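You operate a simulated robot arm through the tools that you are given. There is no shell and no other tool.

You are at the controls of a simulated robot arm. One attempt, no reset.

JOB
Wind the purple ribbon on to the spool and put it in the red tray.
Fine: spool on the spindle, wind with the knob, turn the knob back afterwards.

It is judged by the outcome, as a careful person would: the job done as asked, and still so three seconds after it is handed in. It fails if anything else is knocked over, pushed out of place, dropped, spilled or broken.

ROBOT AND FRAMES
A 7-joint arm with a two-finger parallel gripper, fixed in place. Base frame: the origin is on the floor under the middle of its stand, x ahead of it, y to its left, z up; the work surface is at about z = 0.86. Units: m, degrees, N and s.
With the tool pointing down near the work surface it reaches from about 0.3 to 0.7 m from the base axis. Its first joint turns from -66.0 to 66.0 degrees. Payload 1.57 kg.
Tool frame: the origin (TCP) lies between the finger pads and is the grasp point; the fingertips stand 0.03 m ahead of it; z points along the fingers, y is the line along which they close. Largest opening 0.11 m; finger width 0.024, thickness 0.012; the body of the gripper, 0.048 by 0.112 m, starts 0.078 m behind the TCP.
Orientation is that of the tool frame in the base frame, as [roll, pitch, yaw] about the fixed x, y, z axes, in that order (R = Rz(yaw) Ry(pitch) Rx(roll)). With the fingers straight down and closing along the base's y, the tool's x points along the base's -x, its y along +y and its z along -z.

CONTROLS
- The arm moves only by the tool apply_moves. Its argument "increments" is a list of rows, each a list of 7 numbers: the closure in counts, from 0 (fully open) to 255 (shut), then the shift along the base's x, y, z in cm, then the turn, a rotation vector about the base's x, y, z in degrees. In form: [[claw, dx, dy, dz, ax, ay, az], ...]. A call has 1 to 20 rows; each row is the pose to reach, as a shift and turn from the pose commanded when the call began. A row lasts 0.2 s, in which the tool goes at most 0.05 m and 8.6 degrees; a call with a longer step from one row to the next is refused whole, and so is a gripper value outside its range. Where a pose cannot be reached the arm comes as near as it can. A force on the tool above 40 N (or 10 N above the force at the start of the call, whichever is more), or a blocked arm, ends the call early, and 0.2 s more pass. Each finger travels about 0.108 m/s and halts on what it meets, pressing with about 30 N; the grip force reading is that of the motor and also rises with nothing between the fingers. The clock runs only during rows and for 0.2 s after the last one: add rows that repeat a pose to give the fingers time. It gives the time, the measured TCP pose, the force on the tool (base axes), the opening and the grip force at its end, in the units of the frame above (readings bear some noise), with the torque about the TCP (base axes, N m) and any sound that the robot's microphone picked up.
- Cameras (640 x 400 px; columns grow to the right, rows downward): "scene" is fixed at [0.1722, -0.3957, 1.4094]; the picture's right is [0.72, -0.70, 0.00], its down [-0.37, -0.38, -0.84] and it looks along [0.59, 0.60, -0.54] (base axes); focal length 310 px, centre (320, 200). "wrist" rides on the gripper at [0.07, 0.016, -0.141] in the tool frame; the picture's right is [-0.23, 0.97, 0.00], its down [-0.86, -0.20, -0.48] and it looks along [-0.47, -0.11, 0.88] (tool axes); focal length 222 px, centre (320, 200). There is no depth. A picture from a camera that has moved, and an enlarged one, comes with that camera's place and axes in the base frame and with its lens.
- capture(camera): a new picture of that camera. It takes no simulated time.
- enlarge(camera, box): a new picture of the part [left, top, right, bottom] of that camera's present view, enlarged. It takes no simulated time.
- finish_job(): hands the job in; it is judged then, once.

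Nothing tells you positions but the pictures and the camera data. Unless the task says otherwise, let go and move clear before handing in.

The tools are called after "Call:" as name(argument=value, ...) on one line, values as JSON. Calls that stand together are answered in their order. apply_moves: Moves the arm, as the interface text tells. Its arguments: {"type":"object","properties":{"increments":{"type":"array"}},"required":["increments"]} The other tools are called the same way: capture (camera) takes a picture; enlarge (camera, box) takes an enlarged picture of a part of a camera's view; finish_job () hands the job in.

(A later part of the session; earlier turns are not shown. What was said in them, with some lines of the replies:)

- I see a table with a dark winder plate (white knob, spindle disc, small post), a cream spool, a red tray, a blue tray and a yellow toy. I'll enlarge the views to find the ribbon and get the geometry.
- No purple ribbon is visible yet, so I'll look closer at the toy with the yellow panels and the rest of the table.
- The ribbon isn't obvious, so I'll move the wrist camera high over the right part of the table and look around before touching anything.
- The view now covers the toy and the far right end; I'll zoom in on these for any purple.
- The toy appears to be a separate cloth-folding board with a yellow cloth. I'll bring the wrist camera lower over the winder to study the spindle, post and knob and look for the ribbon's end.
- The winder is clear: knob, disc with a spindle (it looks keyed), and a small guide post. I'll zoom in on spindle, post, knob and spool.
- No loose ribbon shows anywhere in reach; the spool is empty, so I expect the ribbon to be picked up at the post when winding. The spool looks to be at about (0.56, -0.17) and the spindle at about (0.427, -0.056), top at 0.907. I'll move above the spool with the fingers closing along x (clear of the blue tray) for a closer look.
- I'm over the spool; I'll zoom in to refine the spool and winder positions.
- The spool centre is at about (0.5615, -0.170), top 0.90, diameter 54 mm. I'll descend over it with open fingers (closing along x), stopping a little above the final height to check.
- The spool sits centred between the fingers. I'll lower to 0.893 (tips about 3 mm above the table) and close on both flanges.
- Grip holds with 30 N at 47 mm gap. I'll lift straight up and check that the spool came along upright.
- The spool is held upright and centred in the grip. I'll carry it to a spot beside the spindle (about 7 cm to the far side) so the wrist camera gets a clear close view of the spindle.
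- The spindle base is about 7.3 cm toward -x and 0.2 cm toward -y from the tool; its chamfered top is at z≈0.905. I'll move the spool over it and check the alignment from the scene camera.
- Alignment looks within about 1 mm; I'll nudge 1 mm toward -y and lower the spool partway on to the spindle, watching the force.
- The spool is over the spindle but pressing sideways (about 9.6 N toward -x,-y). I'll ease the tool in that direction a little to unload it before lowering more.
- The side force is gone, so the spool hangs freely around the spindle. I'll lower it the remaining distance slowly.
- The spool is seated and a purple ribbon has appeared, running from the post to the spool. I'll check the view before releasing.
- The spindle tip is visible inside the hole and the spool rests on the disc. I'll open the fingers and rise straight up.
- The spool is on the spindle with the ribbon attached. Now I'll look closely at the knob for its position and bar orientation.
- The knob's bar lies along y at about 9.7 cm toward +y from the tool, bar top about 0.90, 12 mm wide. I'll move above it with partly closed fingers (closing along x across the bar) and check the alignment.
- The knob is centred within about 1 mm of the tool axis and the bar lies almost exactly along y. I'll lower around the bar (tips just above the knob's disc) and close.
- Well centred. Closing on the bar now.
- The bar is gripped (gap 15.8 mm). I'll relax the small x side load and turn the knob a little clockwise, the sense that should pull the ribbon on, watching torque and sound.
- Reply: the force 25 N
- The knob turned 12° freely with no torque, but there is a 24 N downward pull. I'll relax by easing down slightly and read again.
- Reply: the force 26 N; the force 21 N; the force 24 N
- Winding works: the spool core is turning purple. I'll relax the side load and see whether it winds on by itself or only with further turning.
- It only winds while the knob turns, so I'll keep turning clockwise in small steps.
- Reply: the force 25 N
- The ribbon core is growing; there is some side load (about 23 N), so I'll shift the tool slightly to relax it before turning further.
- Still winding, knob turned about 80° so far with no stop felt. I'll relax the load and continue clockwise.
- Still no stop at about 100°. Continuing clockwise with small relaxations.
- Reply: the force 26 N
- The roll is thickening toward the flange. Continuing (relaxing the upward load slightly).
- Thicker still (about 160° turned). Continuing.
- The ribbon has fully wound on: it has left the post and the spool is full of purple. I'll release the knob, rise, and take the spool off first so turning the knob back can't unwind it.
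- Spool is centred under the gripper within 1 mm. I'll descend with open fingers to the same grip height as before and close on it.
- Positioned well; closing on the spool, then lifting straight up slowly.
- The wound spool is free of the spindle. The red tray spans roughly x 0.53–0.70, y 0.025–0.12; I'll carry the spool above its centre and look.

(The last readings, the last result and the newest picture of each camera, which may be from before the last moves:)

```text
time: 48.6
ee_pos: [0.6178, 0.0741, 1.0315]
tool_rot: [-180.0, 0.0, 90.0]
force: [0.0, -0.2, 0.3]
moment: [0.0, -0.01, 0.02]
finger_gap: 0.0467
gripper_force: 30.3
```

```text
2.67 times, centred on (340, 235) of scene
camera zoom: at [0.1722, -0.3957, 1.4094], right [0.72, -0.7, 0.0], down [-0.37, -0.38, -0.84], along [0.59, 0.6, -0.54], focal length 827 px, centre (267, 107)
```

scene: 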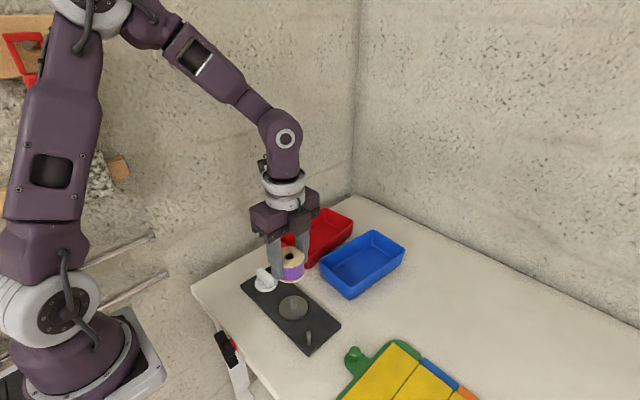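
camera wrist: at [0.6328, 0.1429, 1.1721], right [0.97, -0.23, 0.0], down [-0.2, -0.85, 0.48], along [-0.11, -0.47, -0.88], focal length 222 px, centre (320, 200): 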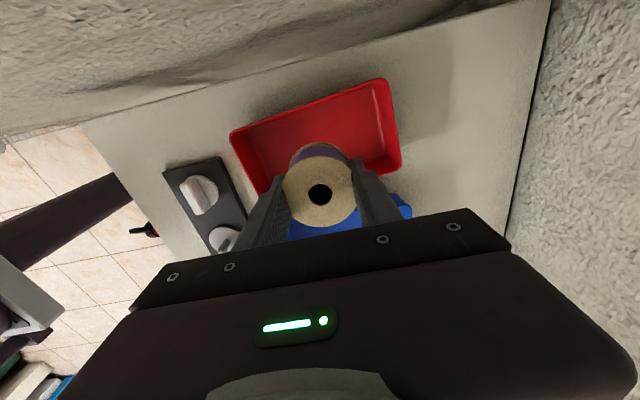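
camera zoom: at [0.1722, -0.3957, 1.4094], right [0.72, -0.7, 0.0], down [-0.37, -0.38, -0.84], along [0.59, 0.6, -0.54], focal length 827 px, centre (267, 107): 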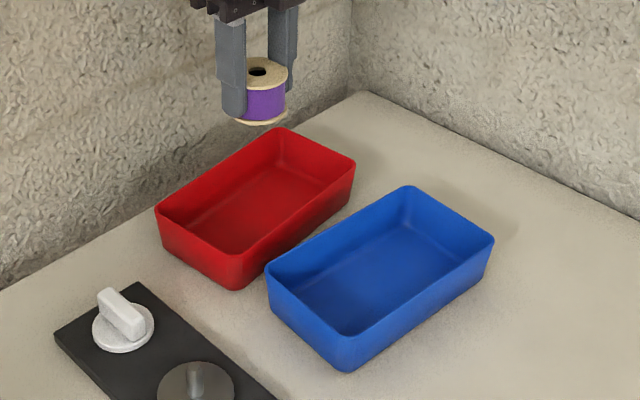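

The tray centre is about (0.616, 0.069). I'll shift slightly and lower the spool into the tray.

Call:
apply_moves(increments=[[160, -0.1, -0.4, -2, 0, 0, 0], [160, -0.1, -0.4, -5, 0, 0, 0], [160, -0.1, -0.4, -8, 0, 0, 0], [160, -0.1, -0.4, -11, 0, 0, 0], [160, -0.1, -0.4, -12.3, 0, 0, 0], [160, -0.1, -0.4, -12.3, 0, 0, 0]])

Call:
enlarge(camera="wrist", box=[200, 80, 440, 240])

Call:
enlarge(camera="scene", box=[260, 170, 380, 280])

```text
time: 50.0
ee_pos: [0.6161, 0.0693, 0.9059]
tool_rot: [179.9, 0.0, 90.1]
force: [-0.3, 0.2, 0.2]
moment: [-0.04, -0.01, 0.03]
finger_gap: 0.0467
gripper_force: 30.4
```

```text
2.50 times, centred on (320, 160) of wrist
camera zoom: at [0.6321, 0.1388, 1.0481], right [0.97, -0.23, 0.0], down [-0.2, -0.86, 0.48], along [-0.11, -0.47, -0.88], focal length 555 px, centre (320, 300)
```

zoom: 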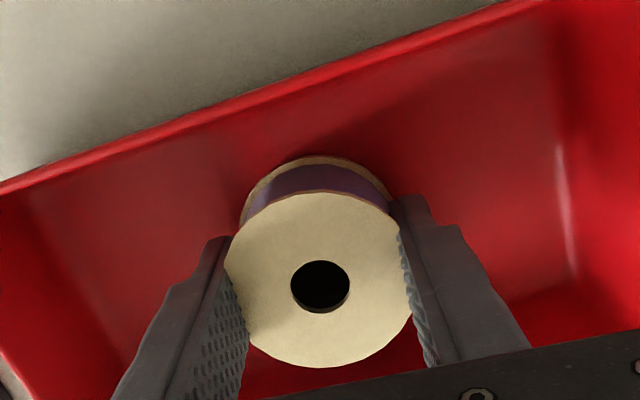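

```text
3.64 times, centred on (320, 225) of scene
camera zoom: at [0.1722, -0.3957, 1.4094], right [0.72, -0.7, 0.0], down [-0.37, -0.38, -0.84], along [0.59, 0.6, -0.54], focal length 1127 px, centre (320, 109)
```

zoom: 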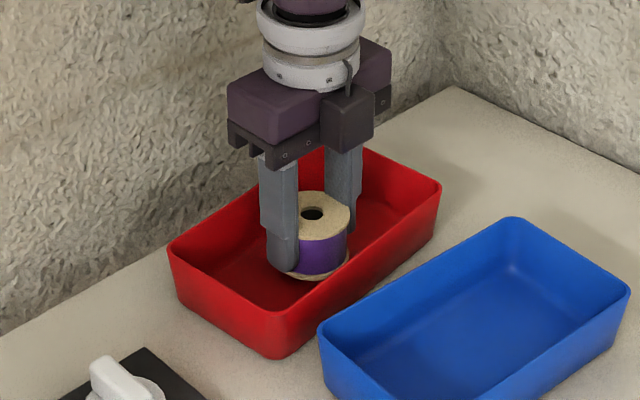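

The spool is inside the tray, just above its floor. Lowering in small steps until contact.

Call:
apply_moves(increments=[[160, 0, 0, -0.3, 0, 0, 0], [160, 0, 0, -0.5, 0, 0, 0], [160, 0, 0, -0.5, 0, 0, 0]])

```text
time: 50.8
ee_pos: [0.6164, 0.0694, 0.9007]
tool_rot: [-180.0, 0.0, 90.1]
force: [-0.4, -1.0, 0.2]
moment: [0.04, 0.01, -0.04]
finger_gap: 0.0465
gripper_force: 29.6
```

Call:
apply_moves(increments=[[160, 0, 0, -0.2, 0, 0, 0], [160, 0, 0, -0.2, 0, 0, 0]])

```text
time: 51.4
ee_pos: [0.6175, 0.0692, 0.9013]
tool_rot: [179.9, 0.0, 90.0]
force: [-3.4, 0.0, 16.3]
moment: [0.05, -0.09, -0.01]
finger_gap: 0.0464
gripper_force: 30.0
```

Contact with the tray floor. I'll ease up slightly, release, and rise straight up.

Call:
apply_moves(increments=[[160, 0, 0, 0.1, 0, 0, 0], [160, 0, 0, 0.1, 0, 0, 0], [110, 0, 0, 0.1, 0, 0, 0], [75, 0, 0, 0.1, 0, 0, 0], [70, 0, 0, 0.1, 0, 0, 0], [70, 0, 0, 1, 0, 0, 0], [70, 0, 0, 3, 0, 0, 0], [70, 0, 0, 6, 0, 0, 0], [70, 0, 0, 10, 0, 0, 0], [70, 0, 0, 14, 0, 0, 0], [70, 0, 0, 14, 0, 0, 0]])

Call:
capture(camera="wrist")

Call:
capture(camera="scene")

Call:
enlarge(camera="scene", box=[260, 180, 380, 290])

```text
time: 53.8
ee_pos: [0.6179, 0.0687, 1.0403]
tool_rot: [180.0, 0.0, 89.9]
force: [0.5, 0.0, 0.1]
moment: [-0.01, 0.01, 0.01]
finger_gap: 0.0797
gripper_force: 0.0
```

```text
taken
camera wrist: at [0.6326, 0.1379, 1.1815], right [0.97, -0.23, 0.0], down [-0.2, -0.85, 0.48], along [-0.11, -0.47, -0.88], focal length 222 px, centre (320, 200)
```

wrist: 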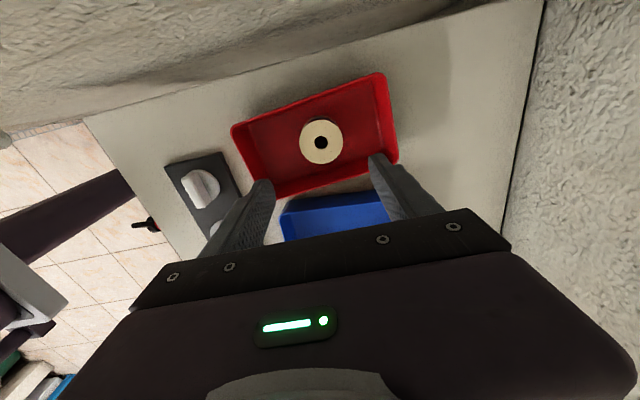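

```text
taken
```

scene: 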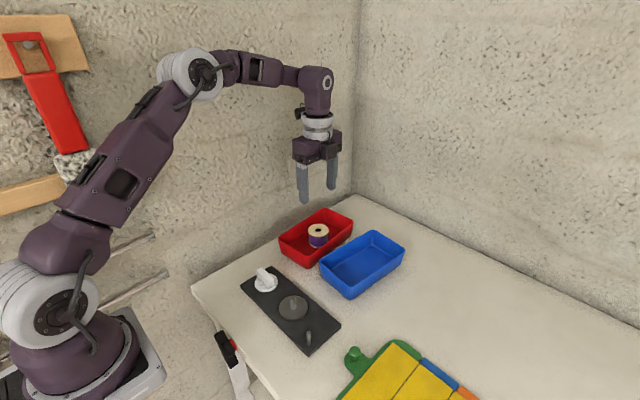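

```text
3.64 times, centred on (320, 235) of scene
camera zoom: at [0.1722, -0.3957, 1.4094], right [0.72, -0.7, 0.0], down [-0.37, -0.38, -0.84], along [0.59, 0.6, -0.54], focal length 1127 px, centre (320, 73)
```

zoom: 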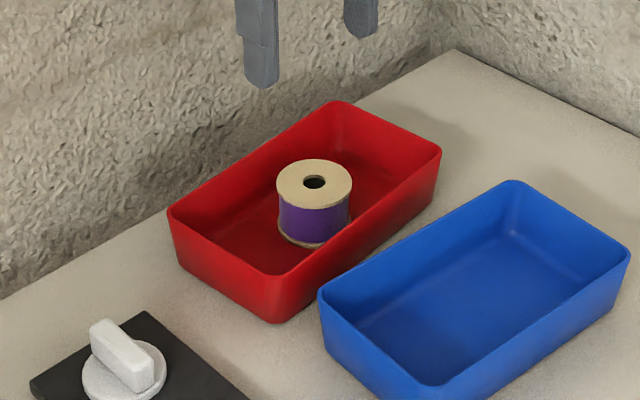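

The spool stands in the red tray with the ribbon on it. Now I'll return to the knob to turn it back, first hovering above to check alignment.

Call:
apply_moves(increments=[[70, -4, -0.6, 0, 0, 0, 0], [90, -8, -1.2, 0, 0, 0, 0], [110, -12, -1.8, 0, 0, 0, 0], [130, -16, -2.4, 0, 0, 0, 0], [130, -19, -2.9, 0, 0, 0, 0], [130, -19, -2.9, -4, 0, 0, 0], [130, -19, -2.9, -8, 0, 0, 0], [130, -19, -2.9, -8, 0, 0, 0]])

Call:
capture(camera="wrist")

Call:
enlarge(camera="wrist", box=[270, 120, 370, 230])

Call:
enlarge(camera="scene", box=[235, 220, 315, 310])

```text
time: 55.6
ee_pos: [0.4265, 0.0399, 0.9609]
tool_rot: [-180.0, 0.0, 90.0]
force: [-0.1, -0.5, 0.6]
moment: [-0.01, -0.01, 0.0]
finger_gap: 0.0541
gripper_force: 0.0
```

```text
taken
camera wrist: at [0.4417, 0.1089, 1.1014], right [0.97, -0.23, 0.0], down [-0.2, -0.86, 0.48], along [-0.11, -0.47, -0.88], focal length 222 px, centre (320, 200)
```

wrist: 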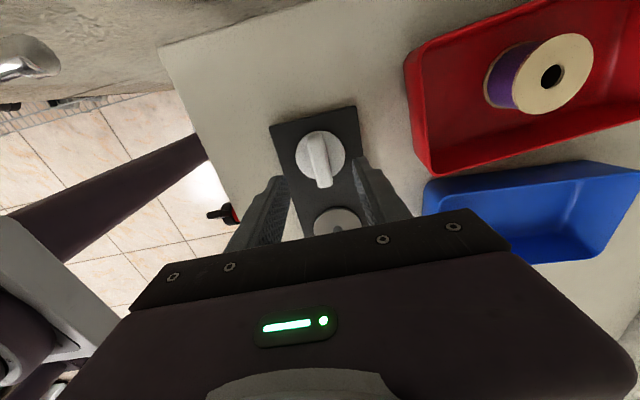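

```text
3.64 times, centred on (320, 175) of wrist
camera zoom: at [0.4417, 0.1089, 1.1014], right [0.97, -0.23, 0.0], down [-0.2, -0.86, 0.48], along [-0.11, -0.47, -0.88], focal length 808 px, centre (320, 291)
```

zoom: 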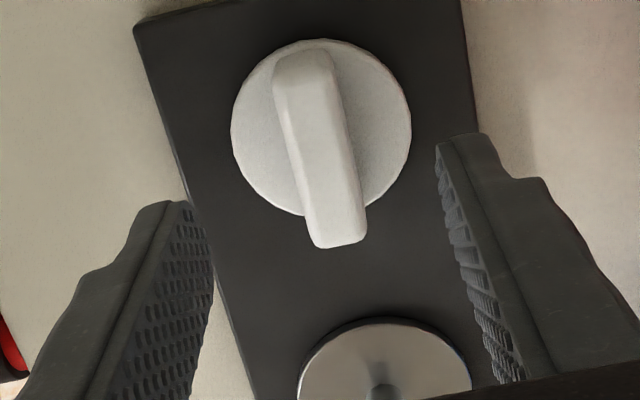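

```text
4.44 times, centred on (275, 265) of scene
camera zoom: at [0.1722, -0.3957, 1.4094], right [0.72, -0.7, 0.0], down [-0.37, -0.38, -0.84], along [0.59, 0.6, -0.54], focal length 1378 px, centre (520, -89)
```

zoom: 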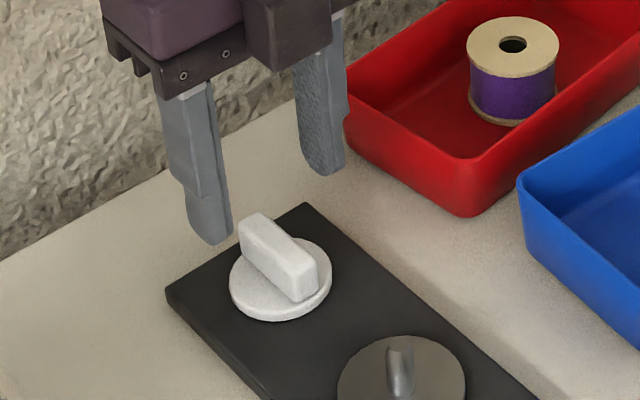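

The knob bar is aligned with the gripper again. I'll lower and close on it.

Call:
apply_moves(increments=[[130, 0.02, 0.05, -1.5, 0, 0, 0], [130, 0.02, 0.05, -3.2, 0, 0, 0], [130, 0.02, 0.05, -4.5, 0, 0, 0], [130, 0.02, 0.05, -4.5, 0, 0, 0], [190, 0.02, 0.05, -4.5, 0, 0, 0], [235, 0.02, 0.05, -4.5, 0, 0, 0], [245, 0.02, 0.05, -4.5, 0, 0, 0], [245, 0.02, 0.05, -4.5, 0, 0, 0], [245, 0.02, 0.05, -4.5, 0, 0, 0]])

Call:
enlarge(camera="wrist", box=[270, 120, 370, 230])

```text
time: 57.6
ee_pos: [0.4262, 0.0401, 0.9152]
tool_rot: [-179.9, 0.0, 90.0]
force: [-11.5, -1.0, -5.4]
moment: [0.27, 0.03, -0.02]
finger_gap: 0.0159
gripper_force: 31.4
```

```text
3.64 times, centred on (320, 175) of wrist
camera zoom: at [0.4426, 0.1092, 1.0562], right [0.97, -0.23, 0.0], down [-0.2, -0.86, 0.48], along [-0.11, -0.47, -0.88], focal length 808 px, centre (320, 291)
```

zoom: 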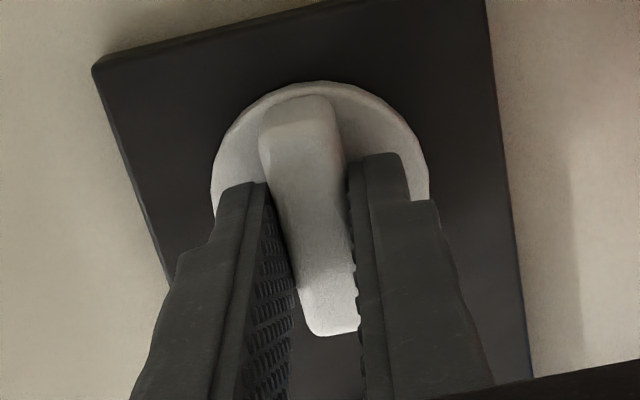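

Gripped. I'll relax the x load and start turning counter-clockwise in small steps.

Call:
apply_moves(increments=[[245, -0.1, 0, 0, 0, 0, 0], [245, -0.1, 0, 0, 0, 0, 4], [245, -0.1, 0, 0, 0, 0, 8], [245, -0.1, 0, 0, 0, 0, 12], [245, -0.1, 0, 0, 0, 0, 16], [245, -0.1, 0, 0, 0, 0, 20], [245, -0.1, 0, 0, 0, 0, 20]])

Call:
enlarge(camera="scene", box=[235, 180, 375, 310])

```text
time: 59.2
ee_pos: [0.426, 0.0397, 0.9146]
tool_rot: [179.9, 0.0, 110.0]
force: [-0.7, -13.0, -20.6]
moment: [-0.81, -0.17, 0.03]
finger_gap: 0.0159
gripper_force: 31.0
```

```text
3.08 times, centred on (305, 245) of scene
camera zoom: at [0.1725, -0.396, 1.4093], right [0.72, -0.7, 0.0], down [-0.37, -0.38, -0.84], along [0.59, 0.61, -0.54], focal length 954 px, centre (366, 62)
```

zoom: 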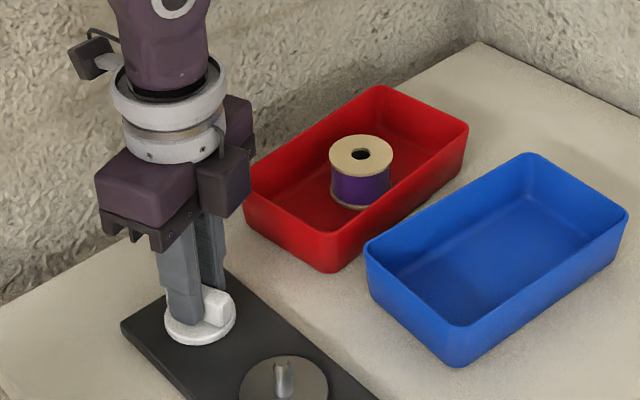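

The knob turns back freely and the spool in the tray is unaffected. Continuing with relaxations.

Call:
apply_moves(increments=[[245, 0, -0.1, -0.04, 0, 0, 0], [245, 0, -0.1, -0.04, 0, 0, 5], [245, 0, -0.1, -0.04, 0, 0, 10], [245, 0, -0.1, -0.04, 0, 0, 15], [245, 0, -0.1, -0.04, 0, 0, 20], [245, 0, -0.1, -0.04, 0, 0, 20]])

```text
time: 60.6
ee_pos: [0.4267, 0.0394, 0.9135]
tool_rot: [179.9, 0.0, 130.1]
force: [3.7, -4.8, 13.9]
moment: [0.5, 0.57, 0.02]
finger_gap: 0.0159
gripper_force: 31.9
```

Call:
apply_moves(increments=[[245, 0.03, -0.04, 0.03, 0, 0, 0], [245, 0.03, -0.04, 0.03, 0, 0, 5], [245, 0.03, -0.04, 0.03, 0, 0, 10], [245, 0.03, -0.04, 0.03, 0, 0, 15], [245, 0.03, -0.04, 0.03, 0, 0, 20], [245, 0.03, -0.04, 0.03, 0, 0, 20]])

```text
time: 62.0
ee_pos: [0.4272, 0.0389, 0.9146]
tool_rot: [180.0, 0.1, 150.1]
force: [1.8, 7.3, 29.9]
moment: [0.29, 0.31, 0.01]
finger_gap: 0.016
gripper_force: 32.1
```

Call:
apply_moves(increments=[[245, 0.02, 0.05, 0.06, 0, 0, 0], [245, 0.02, 0.05, 0.06, 0, 0, 5], [245, 0.02, 0.05, 0.06, 0, 0, 10], [245, 0.02, 0.05, 0.06, 0, 0, 15], [245, 0.02, 0.05, 0.06, 0, 0, 20], [245, 0.02, 0.05, 0.06, 0, 0, 20]])

```text
time: 63.4
ee_pos: [0.4277, 0.0398, 0.9147]
tool_rot: [-179.9, -0.1, 170.0]
force: [7.9, -4.2, -30.3]
moment: [0.03, -0.19, -0.02]
finger_gap: 0.016
gripper_force: 31.6
```

Call:
apply_moves(increments=[[245, 0.05, -0.03, -0.04, 0, 0, 0], [245, 0.05, -0.03, -0.04, 0, 0, 5], [245, 0.05, -0.03, -0.04, 0, 0, 10], [245, 0.05, -0.03, -0.04, 0, 0, 15], [245, 0.05, -0.03, -0.04, 0, 0, 20], [245, 0.05, -0.03, -0.04, 0, 0, 20]])

Call:
enlarge(camera="scene", box=[235, 200, 355, 350])

```text
time: 64.8
ee_pos: [0.4272, 0.0392, 0.915]
tool_rot: [180.0, 0.0, -169.9]
force: [-5.3, 3.2, -0.2]
moment: [-0.02, 0.63, 0.01]
finger_gap: 0.016
gripper_force: 31.2
```

```text
2.67 times, centred on (295, 275) of scene
camera zoom: at [0.1721, -0.3957, 1.4094], right [0.72, -0.7, 0.0], down [-0.37, -0.38, -0.84], along [0.59, 0.6, -0.54], focal length 827 px, centre (387, 0)
```

zoom: 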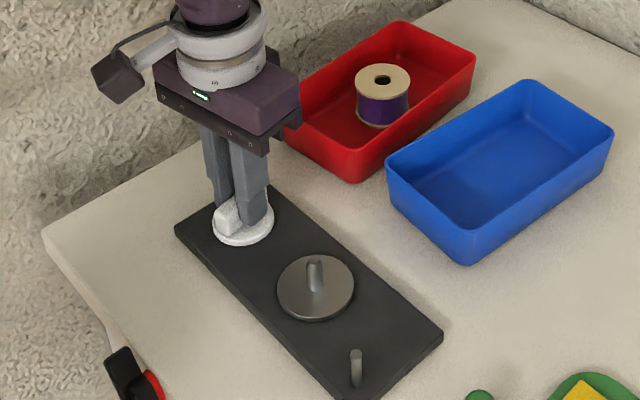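

Turned back 100° so far with everything else in place. Continuing counter-clockwise.

Call:
apply_moves(increments=[[245, -0.05, 0.03, 0, 0, 0, 0], [245, -0.05, 0.03, 0, 0, 0, 5], [245, -0.05, 0.03, 0, 0, 0, 10], [245, -0.05, 0.03, 0, 0, 0, 15], [245, -0.05, 0.03, 0, 0, 0, 20], [245, -0.05, 0.03, 0, 0, 0, 20]])

```text
time: 66.2
ee_pos: [0.4267, 0.0395, 0.9153]
tool_rot: [-179.9, 0.1, -149.9]
force: [-1.7, -0.5, 4.8]
moment: [-0.22, 0.41, 0.01]
finger_gap: 0.0161
gripper_force: 31.3
```

Call:
apply_moves(increments=[[245, 0, 0, 0.01, 0, 0, 5], [245, 0, 0, 0.01, 0, 0, 10], [245, 0, 0, 0.01, 0, 0, 15], [245, 0, 0, 0.01, 0, 0, 20], [245, 0, 0, 0.01, 0, 0, 20]])

```text
time: 67.4
ee_pos: [0.4277, 0.0396, 0.9138]
tool_rot: [-180.0, -0.1, -129.9]
force: [2.4, -4.1, -4.5]
moment: [0.21, -0.25, 0.02]
finger_gap: 0.0159
gripper_force: 31.6
```

Call:
apply_moves(increments=[[245, 0.02, -0.03, 0, 0, 0, 5], [245, 0.02, -0.03, 0, 0, 0, 10], [245, 0.02, -0.03, 0, 0, 0, 15], [245, 0.02, -0.03, 0, 0, 0, 20], [245, 0.02, -0.03, 0, 0, 0, 20]])

```text
time: 68.6
ee_pos: [0.4272, 0.0392, 0.9158]
tool_rot: [179.9, 0.0, -109.8]
force: [-0.9, 5.1, -1.6]
moment: [-0.53, 0.31, 0.02]
finger_gap: 0.0159
gripper_force: 31.3
```

Call:
apply_moves(increments=[[245, 0, 0.04, 0, 0, 0, 4], [245, 0, 0.04, 0, 0, 0, 8], [245, 0, 0.04, 0, 0, 0, 12], [245, 0, 0.04, 0, 0, 0, 16], [245, 0, 0.04, 0, 0, 0, 16]])

Call:
enlarge(camera="wrist", box=[270, 120, 370, 230])

```text
time: 69.8
ee_pos: [0.4262, 0.0411, 0.9156]
tool_rot: [179.9, 0.0, -93.9]
force: [-3.4, 0.9, -12.8]
moment: [-0.38, -0.04, 0.0]
finger_gap: 0.0157
gripper_force: 32.2
```

```text
3.64 times, centred on (320, 175) of wrist
camera zoom: at [0.4051, -0.0289, 1.0565], right [-0.96, 0.29, 0.0], down [0.26, 0.84, 0.48], along [0.14, 0.46, -0.88], focal length 808 px, centre (320, 291)
```

zoom: 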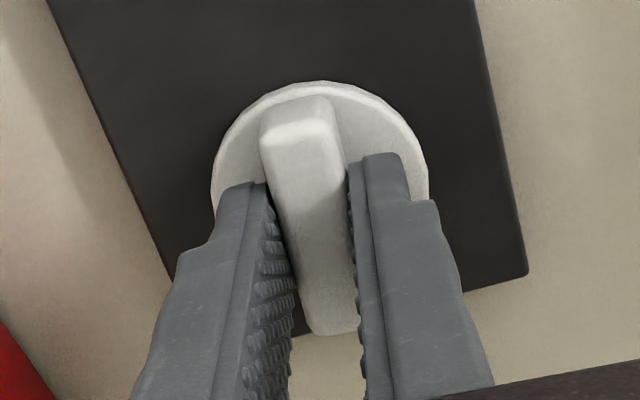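

Four degrees remain to the starting angle; finishing the turn and reading the torque.

Call:
apply_moves(increments=[[245, -0.03, 0, -0.02, 0, 0, 2], [245, -0.03, 0, -0.02, 0, 0, 4], [245, -0.03, 0, -0.02, 0, 0, 4], [245, -0.03, 0, -0.02, 0, 0, 4]])

Call:
enlarge(camera="wrist", box=[270, 120, 370, 230])

```text
time: 70.8
ee_pos: [0.4264, 0.0401, 0.9151]
tool_rot: [180.0, 0.0, -89.9]
force: [-1.2, -3.2, 1.0]
moment: [-0.71, 0.1, 0.04]
finger_gap: 0.0156
gripper_force: 31.7
```

```text
3.64 times, centred on (320, 175) of wrist
camera zoom: at [0.4096, -0.0302, 1.0565], right [-0.97, 0.23, 0.0], down [0.2, 0.86, 0.48], along [0.11, 0.47, -0.88], focal length 808 px, centre (320, 291)
```

zoom: 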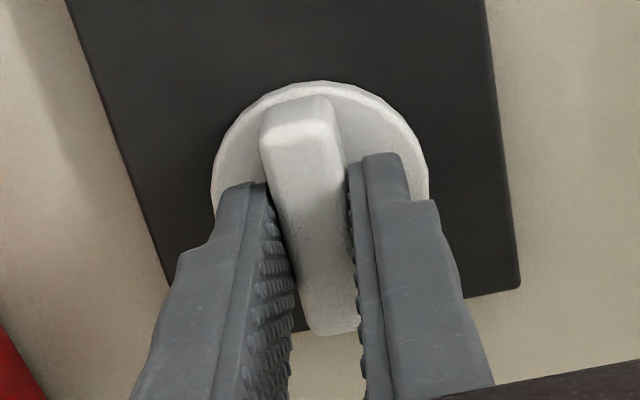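

The view matches the first grip exactly. I'll release the knob, rise, and compare with the initial pictures.

Call:
apply_moves(increments=[[190, 0, 0, 0, 0, 0, 0], [130, 0, 0, 0, 0, 0, 0], [130, 0, 0, 0, 0, 0, 0], [130, 0, 0, 1.5, 0, 0, 0], [130, 0, 0, 4.1, 0, 0, 0], [130, 0, 0, 4.1, 0, 0, 0]])

Call:
enlarge(camera="wrist", box=[270, 120, 370, 230])

Call:
enlarge(camera="scene", box=[235, 220, 315, 310])

```text
time: 72.2
ee_pos: [0.4267, 0.0408, 0.9554]
tool_rot: [-180.0, 0.0, -90.0]
force: [-0.3, -0.4, -0.3]
moment: [-0.01, -0.02, 0.0]
finger_gap: 0.0537
gripper_force: 0.1
```

```text
3.64 times, centred on (320, 175) of wrist
camera zoom: at [0.4097, -0.0297, 1.097], right [-0.97, 0.23, 0.0], down [0.2, 0.86, 0.48], along [0.11, 0.47, -0.88], focal length 808 px, centre (320, 291)
```

zoom: 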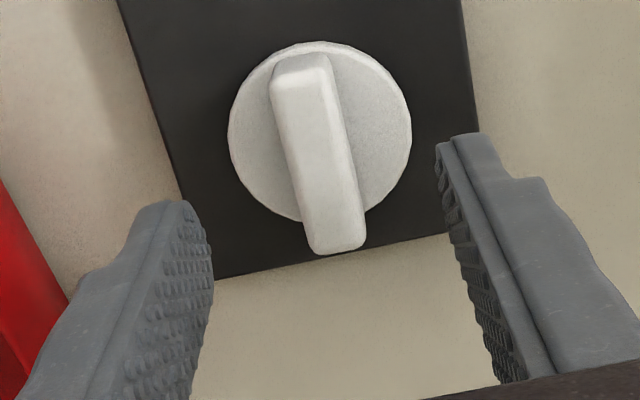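

```text
4.44 times, centred on (275, 265) of scene
camera zoom: at [0.1722, -0.3957, 1.4094], right [0.72, -0.7, 0.0], down [-0.37, -0.38, -0.84], along [0.59, 0.6, -0.54], focal length 1378 px, centre (520, -89)
```

zoom: 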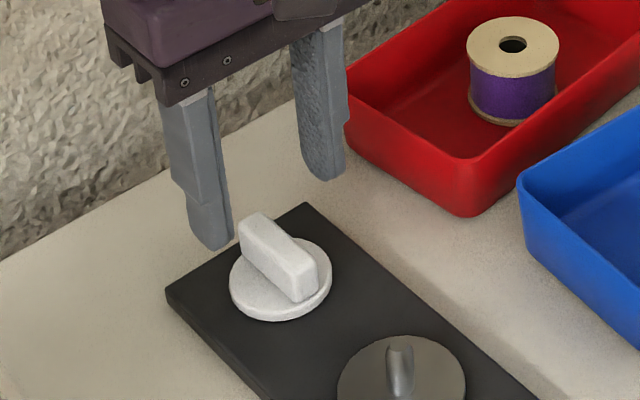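

The knob looks back at its starting angle. I'll rise clear and compare the same enlarged view as at the start.

Call:
apply_moves(increments=[[130, 0, 0, 4, 0, 0, 0], [90, 0, 0, 8, 0, 0, 0], [40, 0, 0, 12, 0, 0, 0], [0, 0, 0, 16, 0, 0, 0], [0, -2, 0, 20, 0, 0, 0], [0, -4, 0, 24, 0, 0, 0], [0, -4, 0, 26, 0, 0, 0], [0, -4, 0, 26, 0, 0, 0]])

Call:
enlarge(camera="scene", box=[240, 255, 300, 305])

Call:
enlarge(camera="scene", box=[230, 250, 350, 360])

Call:
capture(camera="scene")

Call:
capture(camera="wrist")

```text
time: 74.0
ee_pos: [0.3866, 0.0394, 1.2175]
tool_rot: [-179.9, 0.0, -90.0]
force: [-0.4, 0.0, -0.9]
moment: [0.03, -0.04, -0.01]
finger_gap: 0.1099
gripper_force: 0.0
```

```text
8.00 times, centred on (270, 280) of scene
camera zoom: at [0.1722, -0.3957, 1.4094], right [0.72, -0.7, 0.0], down [-0.37, -0.38, -0.84], along [0.59, 0.6, -0.54], focal length 2480 px, centre (720, -440)
```

zoom: 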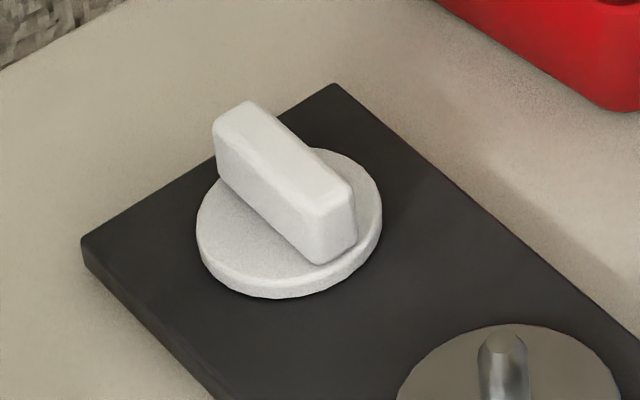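

```text
3.64 times, centred on (290, 305) of scene
camera zoom: at [0.1722, -0.3957, 1.4094], right [0.72, -0.7, 0.0], down [-0.37, -0.38, -0.84], along [0.59, 0.6, -0.54], focal length 1127 px, centre (429, -182)
```

zoom: 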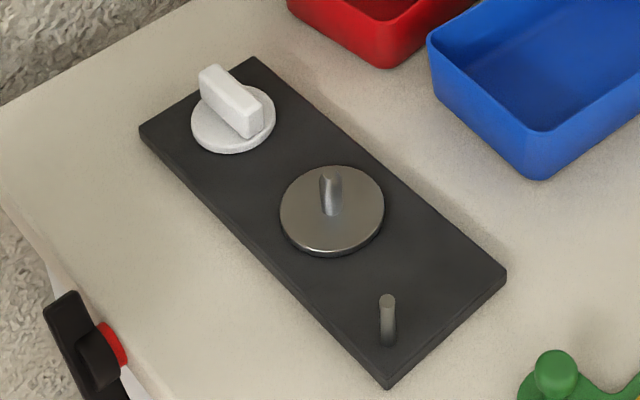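

```text
taken
```

scene: 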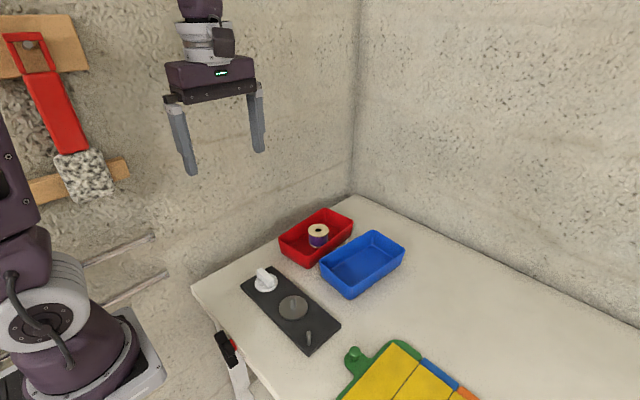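

```text
taken
camera wrist: at [0.3693, -0.0299, 1.3578], right [-0.97, 0.23, 0.0], down [0.2, 0.86, 0.48], along [0.11, 0.47, -0.88], focal length 222 px, centre (320, 200)
```

wrist: 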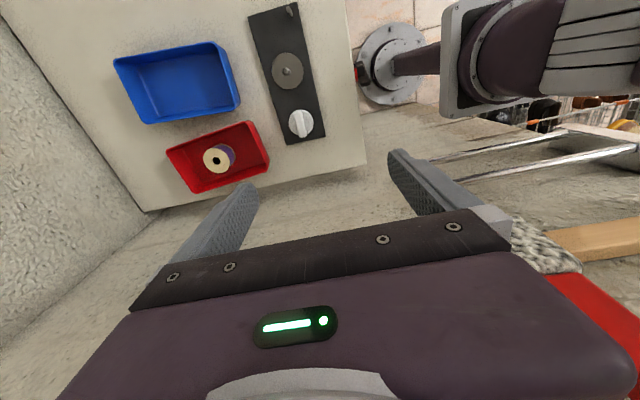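

The knob matches its starting picture and the trays, winder and other items haven't moved. One last close look at the spool in the tray before handing in.

Call:
enlarge(camera="scene", box=[275, 200, 365, 275])

Call:
enlarge(camera="wrist", box=[150, 100, 290, 200])

```text
5.33 times, centred on (320, 238) of scene
camera zoom: at [0.1722, -0.3957, 1.4094], right [0.72, -0.7, 0.0], down [-0.37, -0.38, -0.84], along [0.59, 0.6, -0.54], focal length 1653 px, centre (320, 0)
```

zoom: 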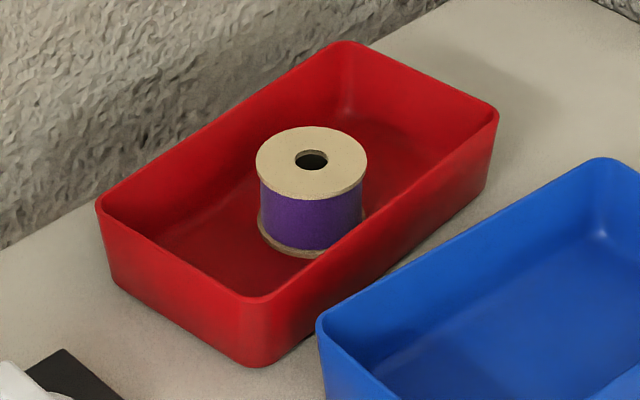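

```text
4.00 times, centred on (220, 150) of wrist
camera zoom: at [0.3693, -0.0299, 1.3578], right [-0.97, 0.23, 0.0], down [0.2, 0.86, 0.48], along [0.11, 0.47, -0.88], focal length 888 px, centre (720, 400)
```

zoom: 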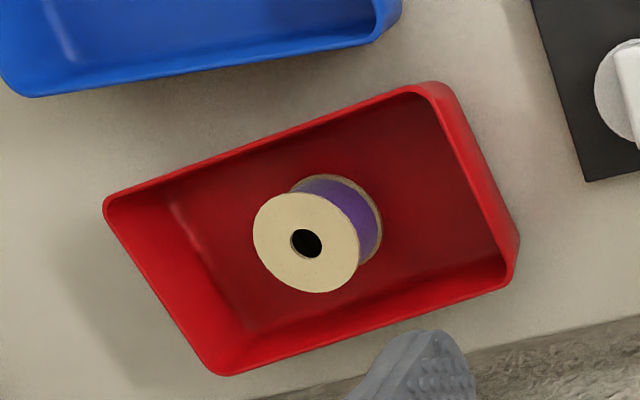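

The spool stands upright in the red tray with the purple ribbon fully wound on. The knob is back at its starting angle, the gripper is empty and clear, and nothing else has moved, so I'm handing in.

Call:
finish_job()

```text
The job is handed in.
```

The purple ribbon is wound on to the spool, and the spool is standing upright in the red tray. I've handed the job in.

- **Ribbon:** it appeared between the post and the spool once the spool was on the spindle. It wound on completely over about half a turn of the knob.
- **Knob:** I took the spool off before turning the knob back, so the ribbon couldn't unwind. The knob then looked the same as in its starting picture.
- **Surroundings:** in the last pictures the winder, both trays and the folding board were where they started. The gripper was empty and clear of everything.
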